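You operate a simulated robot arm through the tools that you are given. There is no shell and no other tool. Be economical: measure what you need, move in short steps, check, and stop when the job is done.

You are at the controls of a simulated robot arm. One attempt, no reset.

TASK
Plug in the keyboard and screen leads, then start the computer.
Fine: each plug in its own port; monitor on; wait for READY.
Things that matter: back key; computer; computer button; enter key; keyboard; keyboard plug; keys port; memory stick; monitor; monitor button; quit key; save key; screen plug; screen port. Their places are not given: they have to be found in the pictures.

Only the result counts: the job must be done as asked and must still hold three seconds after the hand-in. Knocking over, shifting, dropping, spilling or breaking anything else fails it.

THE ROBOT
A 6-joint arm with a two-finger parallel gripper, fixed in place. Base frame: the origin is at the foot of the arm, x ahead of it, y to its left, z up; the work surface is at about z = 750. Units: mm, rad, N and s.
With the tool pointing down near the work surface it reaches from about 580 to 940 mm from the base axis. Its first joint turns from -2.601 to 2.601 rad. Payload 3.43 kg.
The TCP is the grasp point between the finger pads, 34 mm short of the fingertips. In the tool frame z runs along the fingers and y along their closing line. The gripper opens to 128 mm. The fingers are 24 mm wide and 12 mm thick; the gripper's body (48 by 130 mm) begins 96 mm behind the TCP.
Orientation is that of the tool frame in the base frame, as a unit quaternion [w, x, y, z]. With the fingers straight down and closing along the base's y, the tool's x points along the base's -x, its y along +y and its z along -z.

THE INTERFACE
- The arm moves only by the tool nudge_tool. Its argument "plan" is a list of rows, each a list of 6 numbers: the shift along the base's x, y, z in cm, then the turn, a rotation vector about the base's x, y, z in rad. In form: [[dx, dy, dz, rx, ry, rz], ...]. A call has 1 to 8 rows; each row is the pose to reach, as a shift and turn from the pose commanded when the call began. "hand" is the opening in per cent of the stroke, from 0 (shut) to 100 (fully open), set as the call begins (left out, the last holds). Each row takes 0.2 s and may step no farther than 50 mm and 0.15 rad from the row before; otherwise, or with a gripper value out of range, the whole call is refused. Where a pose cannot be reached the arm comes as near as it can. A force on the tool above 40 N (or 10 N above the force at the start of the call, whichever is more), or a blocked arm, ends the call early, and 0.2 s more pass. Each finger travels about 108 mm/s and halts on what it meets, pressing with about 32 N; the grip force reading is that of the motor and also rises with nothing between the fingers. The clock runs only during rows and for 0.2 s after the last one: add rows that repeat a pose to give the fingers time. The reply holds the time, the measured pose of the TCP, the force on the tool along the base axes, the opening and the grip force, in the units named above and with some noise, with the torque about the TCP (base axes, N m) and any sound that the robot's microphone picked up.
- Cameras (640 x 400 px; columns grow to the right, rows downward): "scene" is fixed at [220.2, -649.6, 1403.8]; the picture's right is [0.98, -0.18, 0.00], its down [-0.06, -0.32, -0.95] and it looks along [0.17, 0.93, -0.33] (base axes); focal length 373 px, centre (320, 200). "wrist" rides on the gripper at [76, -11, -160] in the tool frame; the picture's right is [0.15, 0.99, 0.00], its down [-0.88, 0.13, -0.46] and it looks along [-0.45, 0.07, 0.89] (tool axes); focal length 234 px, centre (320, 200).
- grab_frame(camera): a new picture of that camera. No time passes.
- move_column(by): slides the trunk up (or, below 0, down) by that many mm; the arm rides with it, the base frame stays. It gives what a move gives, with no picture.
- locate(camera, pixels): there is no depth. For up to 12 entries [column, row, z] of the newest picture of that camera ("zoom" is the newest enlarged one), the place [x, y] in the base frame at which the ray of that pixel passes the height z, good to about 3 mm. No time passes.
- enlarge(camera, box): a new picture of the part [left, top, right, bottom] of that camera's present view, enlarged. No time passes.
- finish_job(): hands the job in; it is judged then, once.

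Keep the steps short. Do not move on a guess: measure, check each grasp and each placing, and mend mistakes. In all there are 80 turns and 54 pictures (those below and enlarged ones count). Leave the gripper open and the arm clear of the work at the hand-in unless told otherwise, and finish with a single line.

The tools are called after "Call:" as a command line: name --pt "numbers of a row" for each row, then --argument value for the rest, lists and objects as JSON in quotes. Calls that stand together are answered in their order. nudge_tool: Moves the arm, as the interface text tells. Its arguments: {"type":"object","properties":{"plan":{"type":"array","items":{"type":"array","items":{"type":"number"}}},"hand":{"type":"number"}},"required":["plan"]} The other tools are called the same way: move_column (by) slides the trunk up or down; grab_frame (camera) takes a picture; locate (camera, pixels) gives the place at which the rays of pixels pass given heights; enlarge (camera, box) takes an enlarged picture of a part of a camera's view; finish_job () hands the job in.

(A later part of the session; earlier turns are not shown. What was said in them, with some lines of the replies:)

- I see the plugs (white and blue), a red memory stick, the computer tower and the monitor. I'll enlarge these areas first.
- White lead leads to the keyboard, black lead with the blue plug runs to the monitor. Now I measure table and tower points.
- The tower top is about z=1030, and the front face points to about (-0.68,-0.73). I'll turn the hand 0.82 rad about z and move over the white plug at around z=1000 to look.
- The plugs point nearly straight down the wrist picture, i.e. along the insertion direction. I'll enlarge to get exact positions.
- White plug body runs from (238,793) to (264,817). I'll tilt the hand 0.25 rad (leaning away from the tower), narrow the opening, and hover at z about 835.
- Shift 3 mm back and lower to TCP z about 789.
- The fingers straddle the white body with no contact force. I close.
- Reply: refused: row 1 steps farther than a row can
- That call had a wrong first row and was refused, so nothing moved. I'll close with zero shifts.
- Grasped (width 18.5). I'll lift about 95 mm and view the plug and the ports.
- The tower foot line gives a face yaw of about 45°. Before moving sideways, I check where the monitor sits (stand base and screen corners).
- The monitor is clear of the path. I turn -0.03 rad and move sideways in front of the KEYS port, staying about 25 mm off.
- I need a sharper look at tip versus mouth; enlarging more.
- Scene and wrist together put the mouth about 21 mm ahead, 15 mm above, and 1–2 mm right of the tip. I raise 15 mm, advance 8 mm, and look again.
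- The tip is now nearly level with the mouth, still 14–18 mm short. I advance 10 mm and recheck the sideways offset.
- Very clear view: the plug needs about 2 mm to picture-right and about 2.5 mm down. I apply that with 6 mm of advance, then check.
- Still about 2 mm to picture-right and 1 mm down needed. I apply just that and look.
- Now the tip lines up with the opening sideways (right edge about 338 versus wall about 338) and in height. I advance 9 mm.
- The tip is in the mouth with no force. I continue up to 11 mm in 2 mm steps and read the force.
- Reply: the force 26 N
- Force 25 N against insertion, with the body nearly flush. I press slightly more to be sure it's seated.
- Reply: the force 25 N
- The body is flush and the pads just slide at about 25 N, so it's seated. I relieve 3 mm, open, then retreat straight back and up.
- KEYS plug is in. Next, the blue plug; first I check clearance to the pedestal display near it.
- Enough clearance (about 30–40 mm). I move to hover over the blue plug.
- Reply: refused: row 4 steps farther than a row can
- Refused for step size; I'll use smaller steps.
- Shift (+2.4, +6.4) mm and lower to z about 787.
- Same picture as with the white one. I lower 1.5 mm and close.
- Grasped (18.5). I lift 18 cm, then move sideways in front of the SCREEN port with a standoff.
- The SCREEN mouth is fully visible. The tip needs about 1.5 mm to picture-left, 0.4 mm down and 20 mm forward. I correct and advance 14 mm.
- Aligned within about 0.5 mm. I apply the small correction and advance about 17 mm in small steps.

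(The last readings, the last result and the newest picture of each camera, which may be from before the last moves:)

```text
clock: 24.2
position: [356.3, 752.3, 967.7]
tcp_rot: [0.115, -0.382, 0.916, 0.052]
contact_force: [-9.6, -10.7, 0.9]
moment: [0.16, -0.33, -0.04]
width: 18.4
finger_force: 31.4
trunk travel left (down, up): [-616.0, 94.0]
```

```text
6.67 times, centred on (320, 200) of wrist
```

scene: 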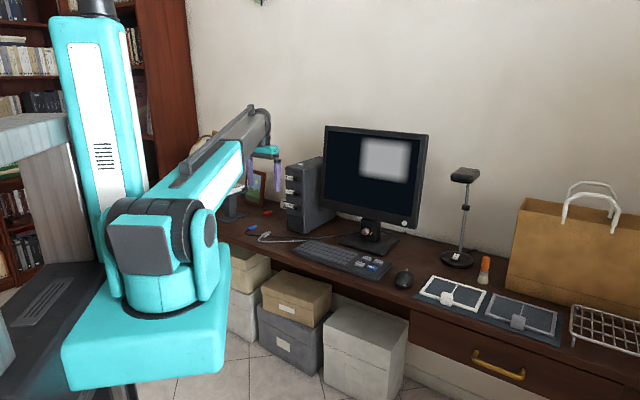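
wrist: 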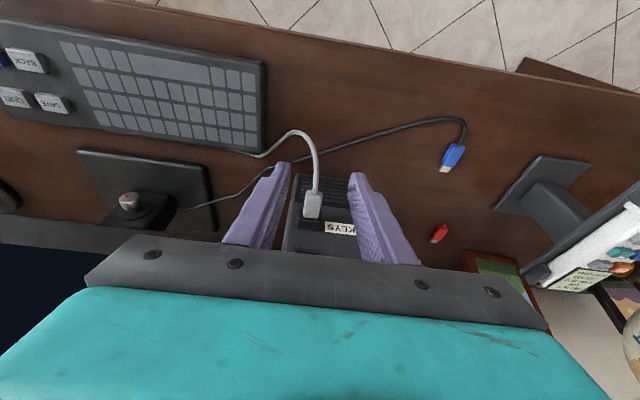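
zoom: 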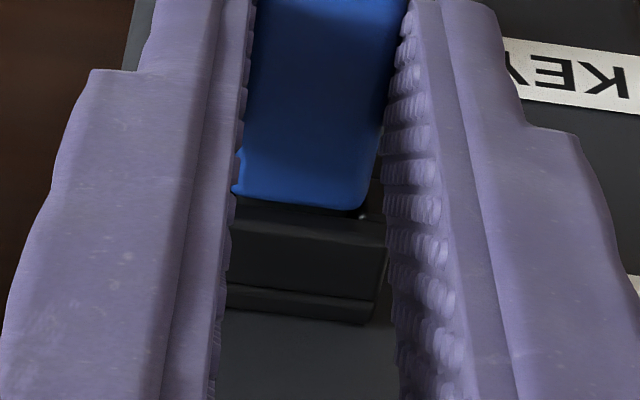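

Nearly flush at 14 N. I press on up to 5 mm more to seat it as with the first.

Call:
nudge_tool --pt "0.14 0.142 0 0 0 0" --pt "0.28 0.284 0 0 0 0" --pt "0.42 0.426 0 0 0 0" --pt "0.42 0.426 0 0 0 0"

Call:
enlarge --camera "wrist" --box '[285, 170, 355, 230]'

```text
clock: 25.2
position: [359.9, 755.5, 967.3]
tcp_rot: [0.113, -0.382, 0.916, 0.051]
contact_force: [-17.3, -18.9, -2.0]
moment: [-0.58, 0.54, -0.18]
width: 18.6
finger_force: 31.9
trunk travel left (down, up): [-616.0, 94.0]
```

```text
6.67 times, centred on (320, 200) of wrist
```

zoom: 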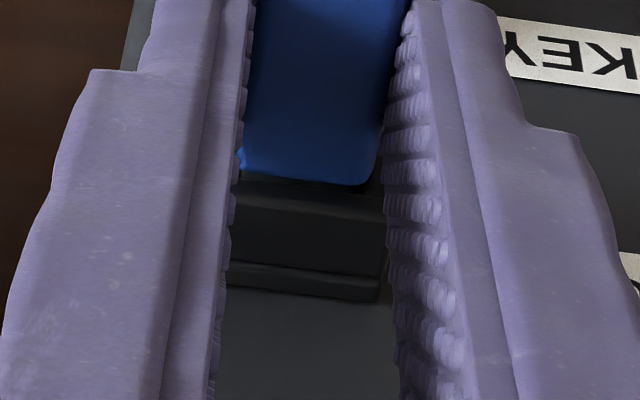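

Seated (25 N, pads slip). Relieve, open and retreat.

Call:
nudge_tool --pt "-0.2 -0.2 0 0 0 0" --pt "-0.2 -0.2 0 0 0 0"

Call:
nudge_tool --pt "0 0 0 0 0 0" --pt "0 0 0 0 0 0" --pt "-2.1 -2.1 0 0 0 0" --pt "-4.5 -4.5 0 0 0 0" --pt "-5 -5 4.5 0 0 0" --pt "-5 -5 9.2 0 0 0" --pt "-5 -5 14 0 0 0" --hand 40

Call:
enlarge --camera "scene" --box '[265, 155, 445, 275]'

```text
clock: 25.8
position: [360.6, 755.3, 967.1]
tcp_rot: [0.116, -0.382, 0.915, 0.052]
contact_force: [-9.1, -9.1, 0.5]
moment: [-0.69, 0.62, -0.16]
width: 18.3
finger_force: 31.9
trunk travel left (down, up): [-616.0, 94.0]
```

```text
clock: 27.4
position: [314.3, 705.7, 1108.5]
tcp_rot: [0.116, -0.382, 0.915, 0.053]
contact_force: [0.6, -0.1, 0.4]
moment: [0.02, 0.0, -0.01]
width: 51.3
finger_force: 0.1
trunk travel left (down, up): [-616.0, 94.0]
```

```text
3.33 times, centred on (355, 215) of scene
```

zoom: 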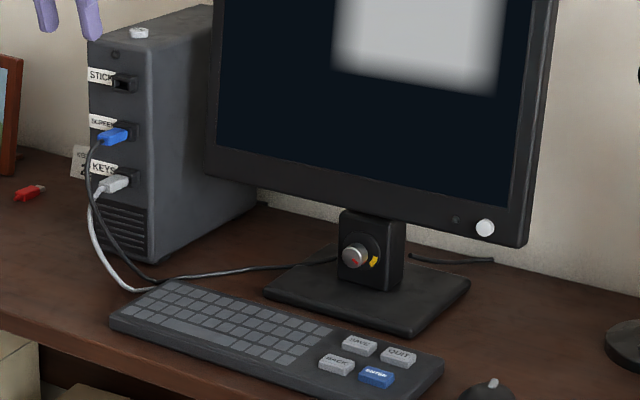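

Both plugs are in. Next the monitor's button at scene (404.5,223). I measure the stand and candidate positions along the button ray.

Call:
locate --camera "scene" --pixels '[[337.9, 243.5, 752], [382.6, 256.1, 752], [400, 239.9, 762], [404.5, 223.1, 850], [404.5, 223.1, 880], [404.5, 223.1, 910], [320.5, 206.5, 880], [320.5, 206.5, 910], [418, 228.5, 880], [300.5, 164.8, 1030]]'

```text
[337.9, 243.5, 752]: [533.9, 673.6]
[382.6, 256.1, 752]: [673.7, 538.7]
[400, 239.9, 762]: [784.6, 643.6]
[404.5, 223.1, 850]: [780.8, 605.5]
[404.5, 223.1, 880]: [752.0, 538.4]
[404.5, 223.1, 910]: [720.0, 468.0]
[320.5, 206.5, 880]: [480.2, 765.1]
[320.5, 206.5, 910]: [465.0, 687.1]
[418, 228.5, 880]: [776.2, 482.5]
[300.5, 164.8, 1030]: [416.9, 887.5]
```

The monitor faces the same way as the tower (about 45°). I swing towards the monitor at height with fingers shut, tilting the hand forward another 0.55 rad so the fingertips lead.

Call:
nudge_tool --pt "3.7 -2.9 0 0.056 -0.0553 0" --pt "7.4 -5.8 0 0.112 -0.1106 0" --pt "11.1 -8.7 0 0.168 -0.166 0" --pt "14.8 -11.6 0 0.2234 -0.221 0" --pt "18.5 -14.5 0 0.279 -0.2764 0" --pt "22.2 -17.4 0 0.335 -0.332 0" --pt "25.9 -20.3 0 0.391 -0.387 0" --pt "25.9 -20.3 0 0.391 -0.387 0" --hand 0

Call:
nudge_tool --pt "2.5 -1.8 -3.5 0 0 0" --pt "5 -3.6 -7 0 0 0" --pt "7.5 -5.4 -10.5 0 0 0" --pt "8.2 -6.1 -14 0 0 0" --pt "8.2 -6.1 -14 0 0 0"

Call:
grab_frame --camera "wrist"

```text
clock: 29.2
position: [566.9, 502.4, 1103.5]
tcp_rot: [0.36, -0.356, 0.849, 0.154]
contact_force: [-0.4, 0.3, -0.3]
moment: [0.01, 0.02, 0.0]
width: 0.0
finger_force: 31.8
trunk travel left (down, up): [-616.0, 94.0]
```

```text
clock: 30.4
position: [652.2, 443.3, 967.2]
tcp_rot: [0.36, -0.356, 0.849, 0.154]
contact_force: [0.2, -0.3, -0.3]
moment: [0.01, -0.05, 0.02]
width: 0.0
finger_force: 32.2
trunk travel left (down, up): [-616.0, 94.0]
```

```text
8 pictures are left
```

wrist: 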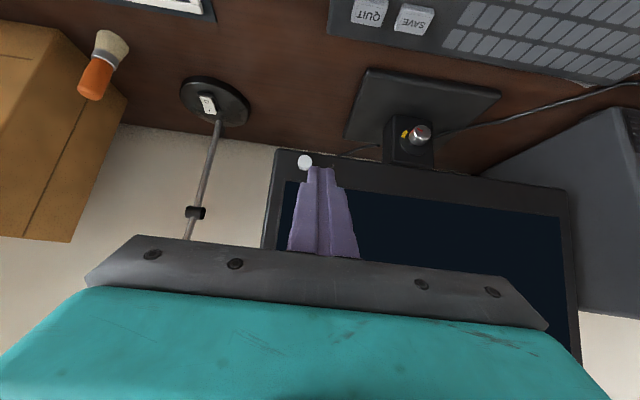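

The button is seen at wrist (304,162). I intersect this ray with the scene ray.

Call:
locate --camera "wrist" --pixels '[[304, 162, 860], [304, 162, 875], [304, 162, 890], [278, 150, 870], [488, 178, 870], [320, 175, 943]]'

Call:
locate --camera "scene" --pixels '[[404.5, 223.1, 860], [404.5, 223.1, 870], [404.5, 223.1, 875], [404.5, 223.1, 890]]'

```text
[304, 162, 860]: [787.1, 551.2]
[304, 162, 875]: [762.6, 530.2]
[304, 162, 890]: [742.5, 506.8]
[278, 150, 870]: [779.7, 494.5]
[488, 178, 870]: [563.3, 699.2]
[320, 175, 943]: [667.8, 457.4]
```

```text
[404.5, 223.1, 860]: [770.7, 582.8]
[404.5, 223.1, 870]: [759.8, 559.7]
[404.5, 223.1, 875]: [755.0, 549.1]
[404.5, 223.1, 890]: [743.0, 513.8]
```

The rays meet near (735,497,897). I move the leading finger edge to about 25 mm in front of it and check.

Call:
nudge_tool --pt "1.4 0.4 -2 0 0 0" --pt "2.8 0.8 -4 0 0 0" --pt "4.1 1.2 -5.5 0 0 0" --pt "4.1 1.2 -5.5 0 0 0"

Call:
enlarge --camera "scene" --box '[375, 195, 435, 245]'

Call:
enlarge --camera "wrist" --box '[240, 110, 380, 210]'

```text
clock: 31.4
position: [695.2, 453.7, 911.4]
tcp_rot: [0.36, -0.355, 0.849, 0.154]
contact_force: [0.5, 0.2, 0.4]
moment: [-0.01, -0.01, 0.04]
width: 0.1
finger_force: 32.5
trunk travel left (down, up): [-616.0, 94.0]
```

```text
8.00 times, centred on (405, 220) of scene
```

zoom: 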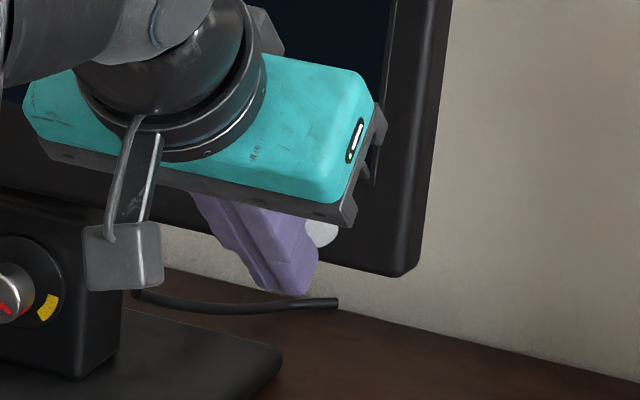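

```text
4.00 times, centred on (310, 160) of wrist
```

zoom: 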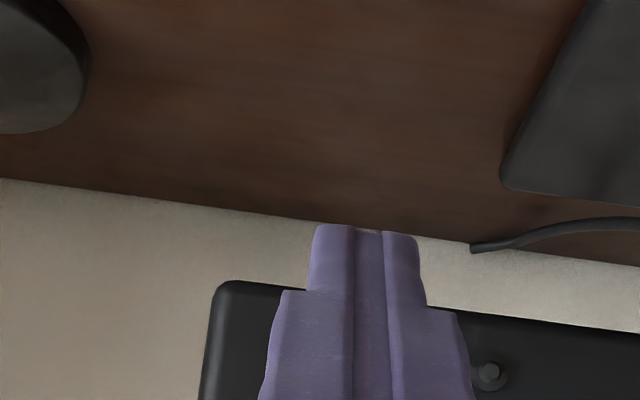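

The button is hidden from the wrist now, but the small LED next to it is visible at zoom (490,372). I triangulate it to refine the bezel's depth.

Call:
locate --camera "zoom" --pixels '[[490, 372, 875], [490, 372, 890], [490, 372, 900], [490, 372, 910], [232, 282, 870], [232, 282, 880]]'

Call:
locate --camera "scene" --pixels '[[395.5, 220.7, 875], [395.5, 220.7, 890], [395.5, 220.7, 900], [395.5, 220.7, 910], [404.5, 223.6, 885], [404.5, 223.6, 895], [423, 229.5, 870], [423, 229.5, 880]]'

```text
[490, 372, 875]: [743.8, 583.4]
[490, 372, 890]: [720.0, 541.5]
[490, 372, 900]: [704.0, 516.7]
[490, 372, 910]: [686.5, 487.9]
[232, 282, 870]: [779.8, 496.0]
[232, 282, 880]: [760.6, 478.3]
```

```text
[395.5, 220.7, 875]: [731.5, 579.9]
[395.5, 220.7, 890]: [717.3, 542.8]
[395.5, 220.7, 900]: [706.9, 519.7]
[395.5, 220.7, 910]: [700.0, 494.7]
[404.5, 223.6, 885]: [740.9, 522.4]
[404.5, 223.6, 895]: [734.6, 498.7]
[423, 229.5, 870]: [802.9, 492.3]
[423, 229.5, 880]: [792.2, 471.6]
```

The bezel is at about d=883 mm along the 45° direction, and the button at about (741,510,891). I shift +6 mm sideways, 4 mm down and advance 25 mm, still short of contact.

Call:
nudge_tool --pt "-0.42 0.42 -0.4 0 0 0" --pt "0.3 1.15 -0.4 0 0 0" --pt "0.9 1.75 -0.4 0 0 0" --pt "1.35 2.2 -0.4 0 0 0" --pt "1.35 2.2 -0.4 0 0 0"

Call:
enlarge --camera "scene" --box '[390, 205, 420, 235]'

```text
clock: 32.6
position: [706.3, 475.7, 907.7]
tcp_rot: [0.36, -0.356, 0.848, 0.155]
contact_force: [0.7, 0.2, -0.5]
moment: [0.03, -0.02, 0.0]
width: 0.0
finger_force: 31.6
trunk travel left (down, up): [-616.0, 94.0]
```

```text
13.33 times, centred on (405, 220) of scene
```

zoom: 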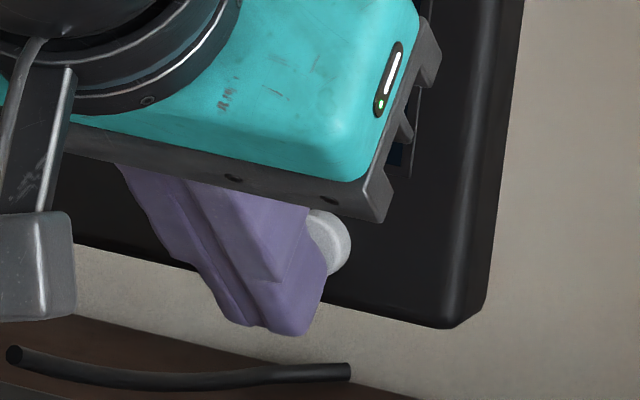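

The edge is a little low and to the left of the button. I correct (+2 mm up, 1.5 mm right), then advance 9 mm gently.

Call:
nudge_tool --pt "0.11 -0.11 0.2 0 0 0" --pt "0.29 0.07 0.2 0 0 0" --pt "0.46 0.25 0.2 0 0 0" --pt "0.6 0.39 0.2 0 0 0" --pt "0.74 0.53 0.2 0 0 0"

```text
clock: 33.8
position: [712.0, 481.2, 908.5]
tcp_rot: [0.358, -0.356, 0.849, 0.154]
contact_force: [-11.7, -14.9, -1.8]
moment: [-0.25, 0.19, -0.1]
width: 0.2
finger_force: 32.4
trunk travel left (down, up): [-616.0, 94.0]
heard: click
```

A click was heard at 19 N. I retreat straight back, then raise the hand while taking out 0.5 rad of tilt.

Call:
nudge_tool --pt "-2 -2 0 0 0 0" --pt "-4.5 -4.5 0 0 0 0" --pt "-6.5 -6.5 3 -0.071 0.07 0" --pt "-6.5 -6.5 7.5 -0.142 0.141 0" --pt "-6.5 -6.5 12 -0.213 0.211 0" --pt "-6.5 -6.5 16.5 -0.284 0.282 0" --pt "-6.5 -6.5 21 -0.355 0.352 0" --pt "-6.5 -6.5 21 -0.355 0.352 0"

Call:
enlarge --camera "scene" --box '[310, 120, 440, 240]'

```text
clock: 35.6
position: [648.4, 418.3, 1119.3]
tcp_rot: [0.138, -0.381, 0.912, 0.062]
contact_force: [1.1, 0.1, -0.6]
moment: [-0.01, -0.01, -0.01]
width: 0.0
finger_force: 32.2
trunk travel left (down, up): [-616.0, 94.0]
```

```text
3.33 times, centred on (375, 180) of scene
```

zoom: 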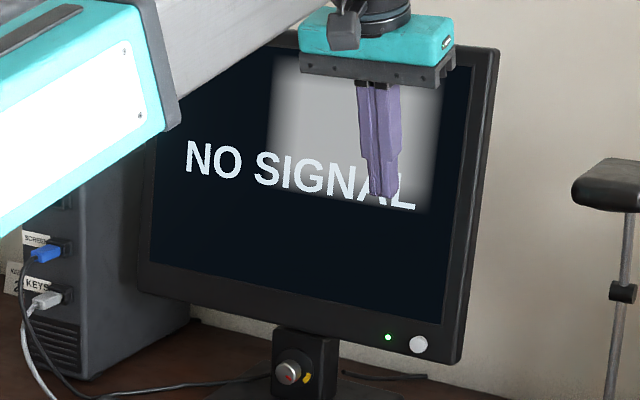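

The monitor shows NO SIGNAL with a green LED. Next I travel to the tower at height z about 1130.

Call:
nudge_tool --pt "-3 3.5 0.2 0 0 0" --pt "-6 7 0.4 0 0 0" --pt "-9 10.5 0.6 0 0 0" --pt "-12 14 0.8 0 0 0" --pt "-15 17.5 1 0 0 0" --pt "-18 21 1.2 0 0 0" --pt "-21 24.5 1.4 0 0 0" --pt "-24 28 1.6 0 0 0"

Call:
nudge_tool --pt "-3 3.6 0 0 0 0" --pt "-6.2 7.3 0 0 0 0" --pt "-3.5 10 0 0 0 0" --pt "-2 11.5 -0.8 0 0 0" --pt "-2 11.5 -0.8 0 0 0"

Call:
grab_frame --camera "wrist"

```text
clock: 37.4
position: [409.3, 698.9, 1134.6]
tcp_rot: [0.138, -0.38, 0.912, 0.062]
contact_force: [0.8, 0.2, 0.4]
moment: [-0.03, -0.03, 0.0]
width: 0.2
finger_force: 32.4
trunk travel left (down, up): [-616.0, 94.0]
```

```text
clock: 38.6
position: [388.8, 811.3, 1127.5]
tcp_rot: [0.138, -0.381, 0.912, 0.062]
contact_force: [0.8, -0.2, -0.3]
moment: [-0.01, 0.02, 0.01]
width: 0.1
finger_force: 32.3
trunk travel left (down, up): [-616.0, 94.0]
```

```text
3 pictures are left
```

wrist: 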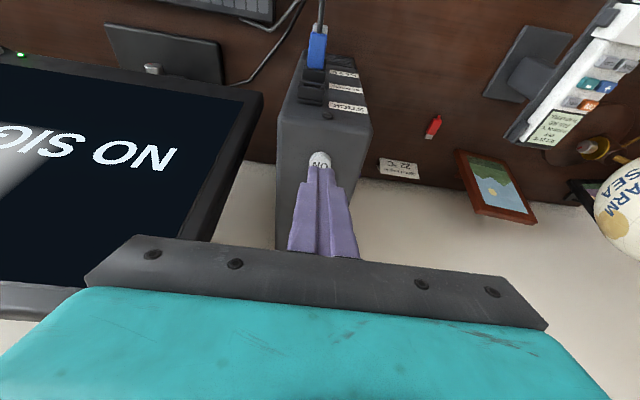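

Call:
locate --camera "wrist" --pixels '[[320, 161, 1035], [320, 161, 1042], [320, 168, 1094], [310, 161, 1042], [330, 161, 1042], [306, 127, 1030], [372, 132, 1030]]'

Call:
locate --camera "scene" --pixels '[[300.5, 164.8, 1035], [300.5, 164.8, 1042]]'

```text
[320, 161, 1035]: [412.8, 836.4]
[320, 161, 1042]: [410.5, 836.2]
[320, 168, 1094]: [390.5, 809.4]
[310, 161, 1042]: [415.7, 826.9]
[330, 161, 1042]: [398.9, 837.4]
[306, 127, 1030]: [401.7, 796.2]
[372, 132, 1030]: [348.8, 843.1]
```

```text
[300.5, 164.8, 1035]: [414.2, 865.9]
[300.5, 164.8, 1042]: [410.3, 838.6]
```

The button is at (410,836), top about 1042. I move over it and down to just above, then press gently.

Call:
nudge_tool --pt "1.1 1.25 0 0 0 0" --pt "2.15 2.5 -1.5 0 0 0" --pt "2.15 2.5 -3.2 0 0 0" --pt "2.15 2.5 -3.2 0 0 0"

Call:
enlarge --camera "scene" --box '[280, 145, 320, 180]'

```text
clock: 39.6
position: [410.5, 835.0, 1093.1]
tcp_rot: [0.138, -0.381, 0.912, 0.062]
contact_force: [0.0, 0.9, 0.2]
moment: [-0.01, 0.0, 0.01]
width: 0.1
finger_force: 32.2
trunk travel left (down, up): [-616.0, 94.0]
```

```text
11.43 times, centred on (300, 162) of scene
```

zoom: 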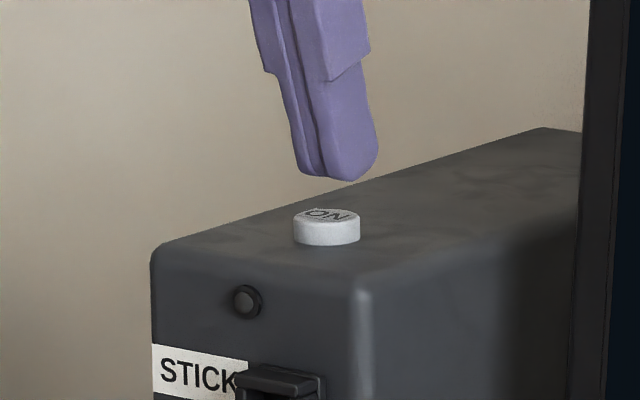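

The fingers are right above the ON button. I press down in 2 mm steps.

Call:
nudge_tool --pt "0 0 -0.6 0 0 0" --pt "0 0 -1.1 0 0 0" --pt "0 0 -1.3 0 0 0" --pt "0 0 -1.5 0 0 0" --pt "0 0 -1.7 0 0 0"

```text
clock: 40.8
position: [409.2, 835.4, 1079.6]
tcp_rot: [0.139, -0.381, 0.912, 0.063]
contact_force: [0.6, 1.0, 6.5]
moment: [0.05, -0.02, -0.04]
width: 0.0
finger_force: 32.0
trunk travel left (down, up): [-616.0, 94.0]
heard: click
```

Click heard. I lift off, move back clear of the work, and open the gripper while the computer boots.

Call:
nudge_tool --pt "0 0 3 0 0 0" --pt "0 0 7 0 0 0" --pt "-3 -3 9 0 0 0" --pt "-6 -5 11 0 0 0" --pt "-9 -7 13 0 0 0" --pt "-12 -9 15 0 0 0" --pt "-15 -11 17 0 0 0" --pt "-15 -11 17 0 0 0"

Call:
nudge_tool --pt "0 0 0 0 0 0" --pt "0 0 0 0 0 0" --pt "0 0 0 0 0 0" --pt "0 0 0 0 0 0" --pt "0 0 0 0 0 0" --pt "0 0 0 0 0 0" --pt "0 0 0 0 0 0" --pt "0 0 0 0 0 0" --hand 100

Call:
nudge_tool --pt "0 0 0 0 0 0" --pt "0 0 0 0 0 0" --pt "0 0 0 0 0 0" --pt "0 0 0 0 0 0" --pt "0 0 0 0 0 0" --pt "0 0 0 0 0 0" --pt "0 0 0 0 0 0" --pt "0 0 0 0 0 0"

Call:
grab_frame --camera "scene"

```text
clock: 42.6
position: [259.3, 726.5, 1248.4]
tcp_rot: [0.138, -0.382, 0.912, 0.062]
contact_force: [0.0, -0.2, -0.1]
moment: [0.03, -0.01, 0.0]
width: 0.1
finger_force: 32.3
trunk travel left (down, up): [-616.0, 94.0]
```

```text
clock: 44.4
position: [259.3, 726.9, 1248.8]
tcp_rot: [0.138, -0.381, 0.912, 0.062]
contact_force: [0.3, 0.2, -1.2]
moment: [0.02, -0.04, 0.0]
width: 127.9
finger_force: 0.1
trunk travel left (down, up): [-616.0, 94.0]
```

```text
clock: 46.2
position: [259.3, 726.2, 1250.3]
tcp_rot: [0.138, -0.381, 0.912, 0.062]
contact_force: [0.3, -0.3, -0.7]
moment: [0.0, 0.04, -0.01]
width: 128.0
finger_force: 0.0
trunk travel left (down, up): [-616.0, 94.0]
```

```text
1 pictures are left
```

scene: 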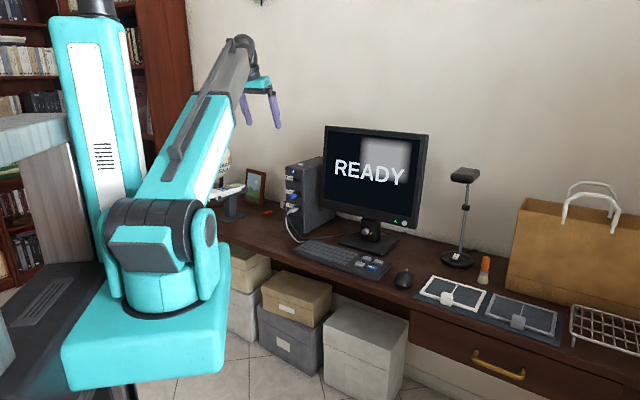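

The screen shows READY, both plugs are in their ports, and the gripper is open with the arm clear. I hand in.

Call:
finish_job

```text
The job is handed in.
```

Both leads are plugged into their own ports, the monitor and computer are on, and the screen showed READY before I handed the job in.
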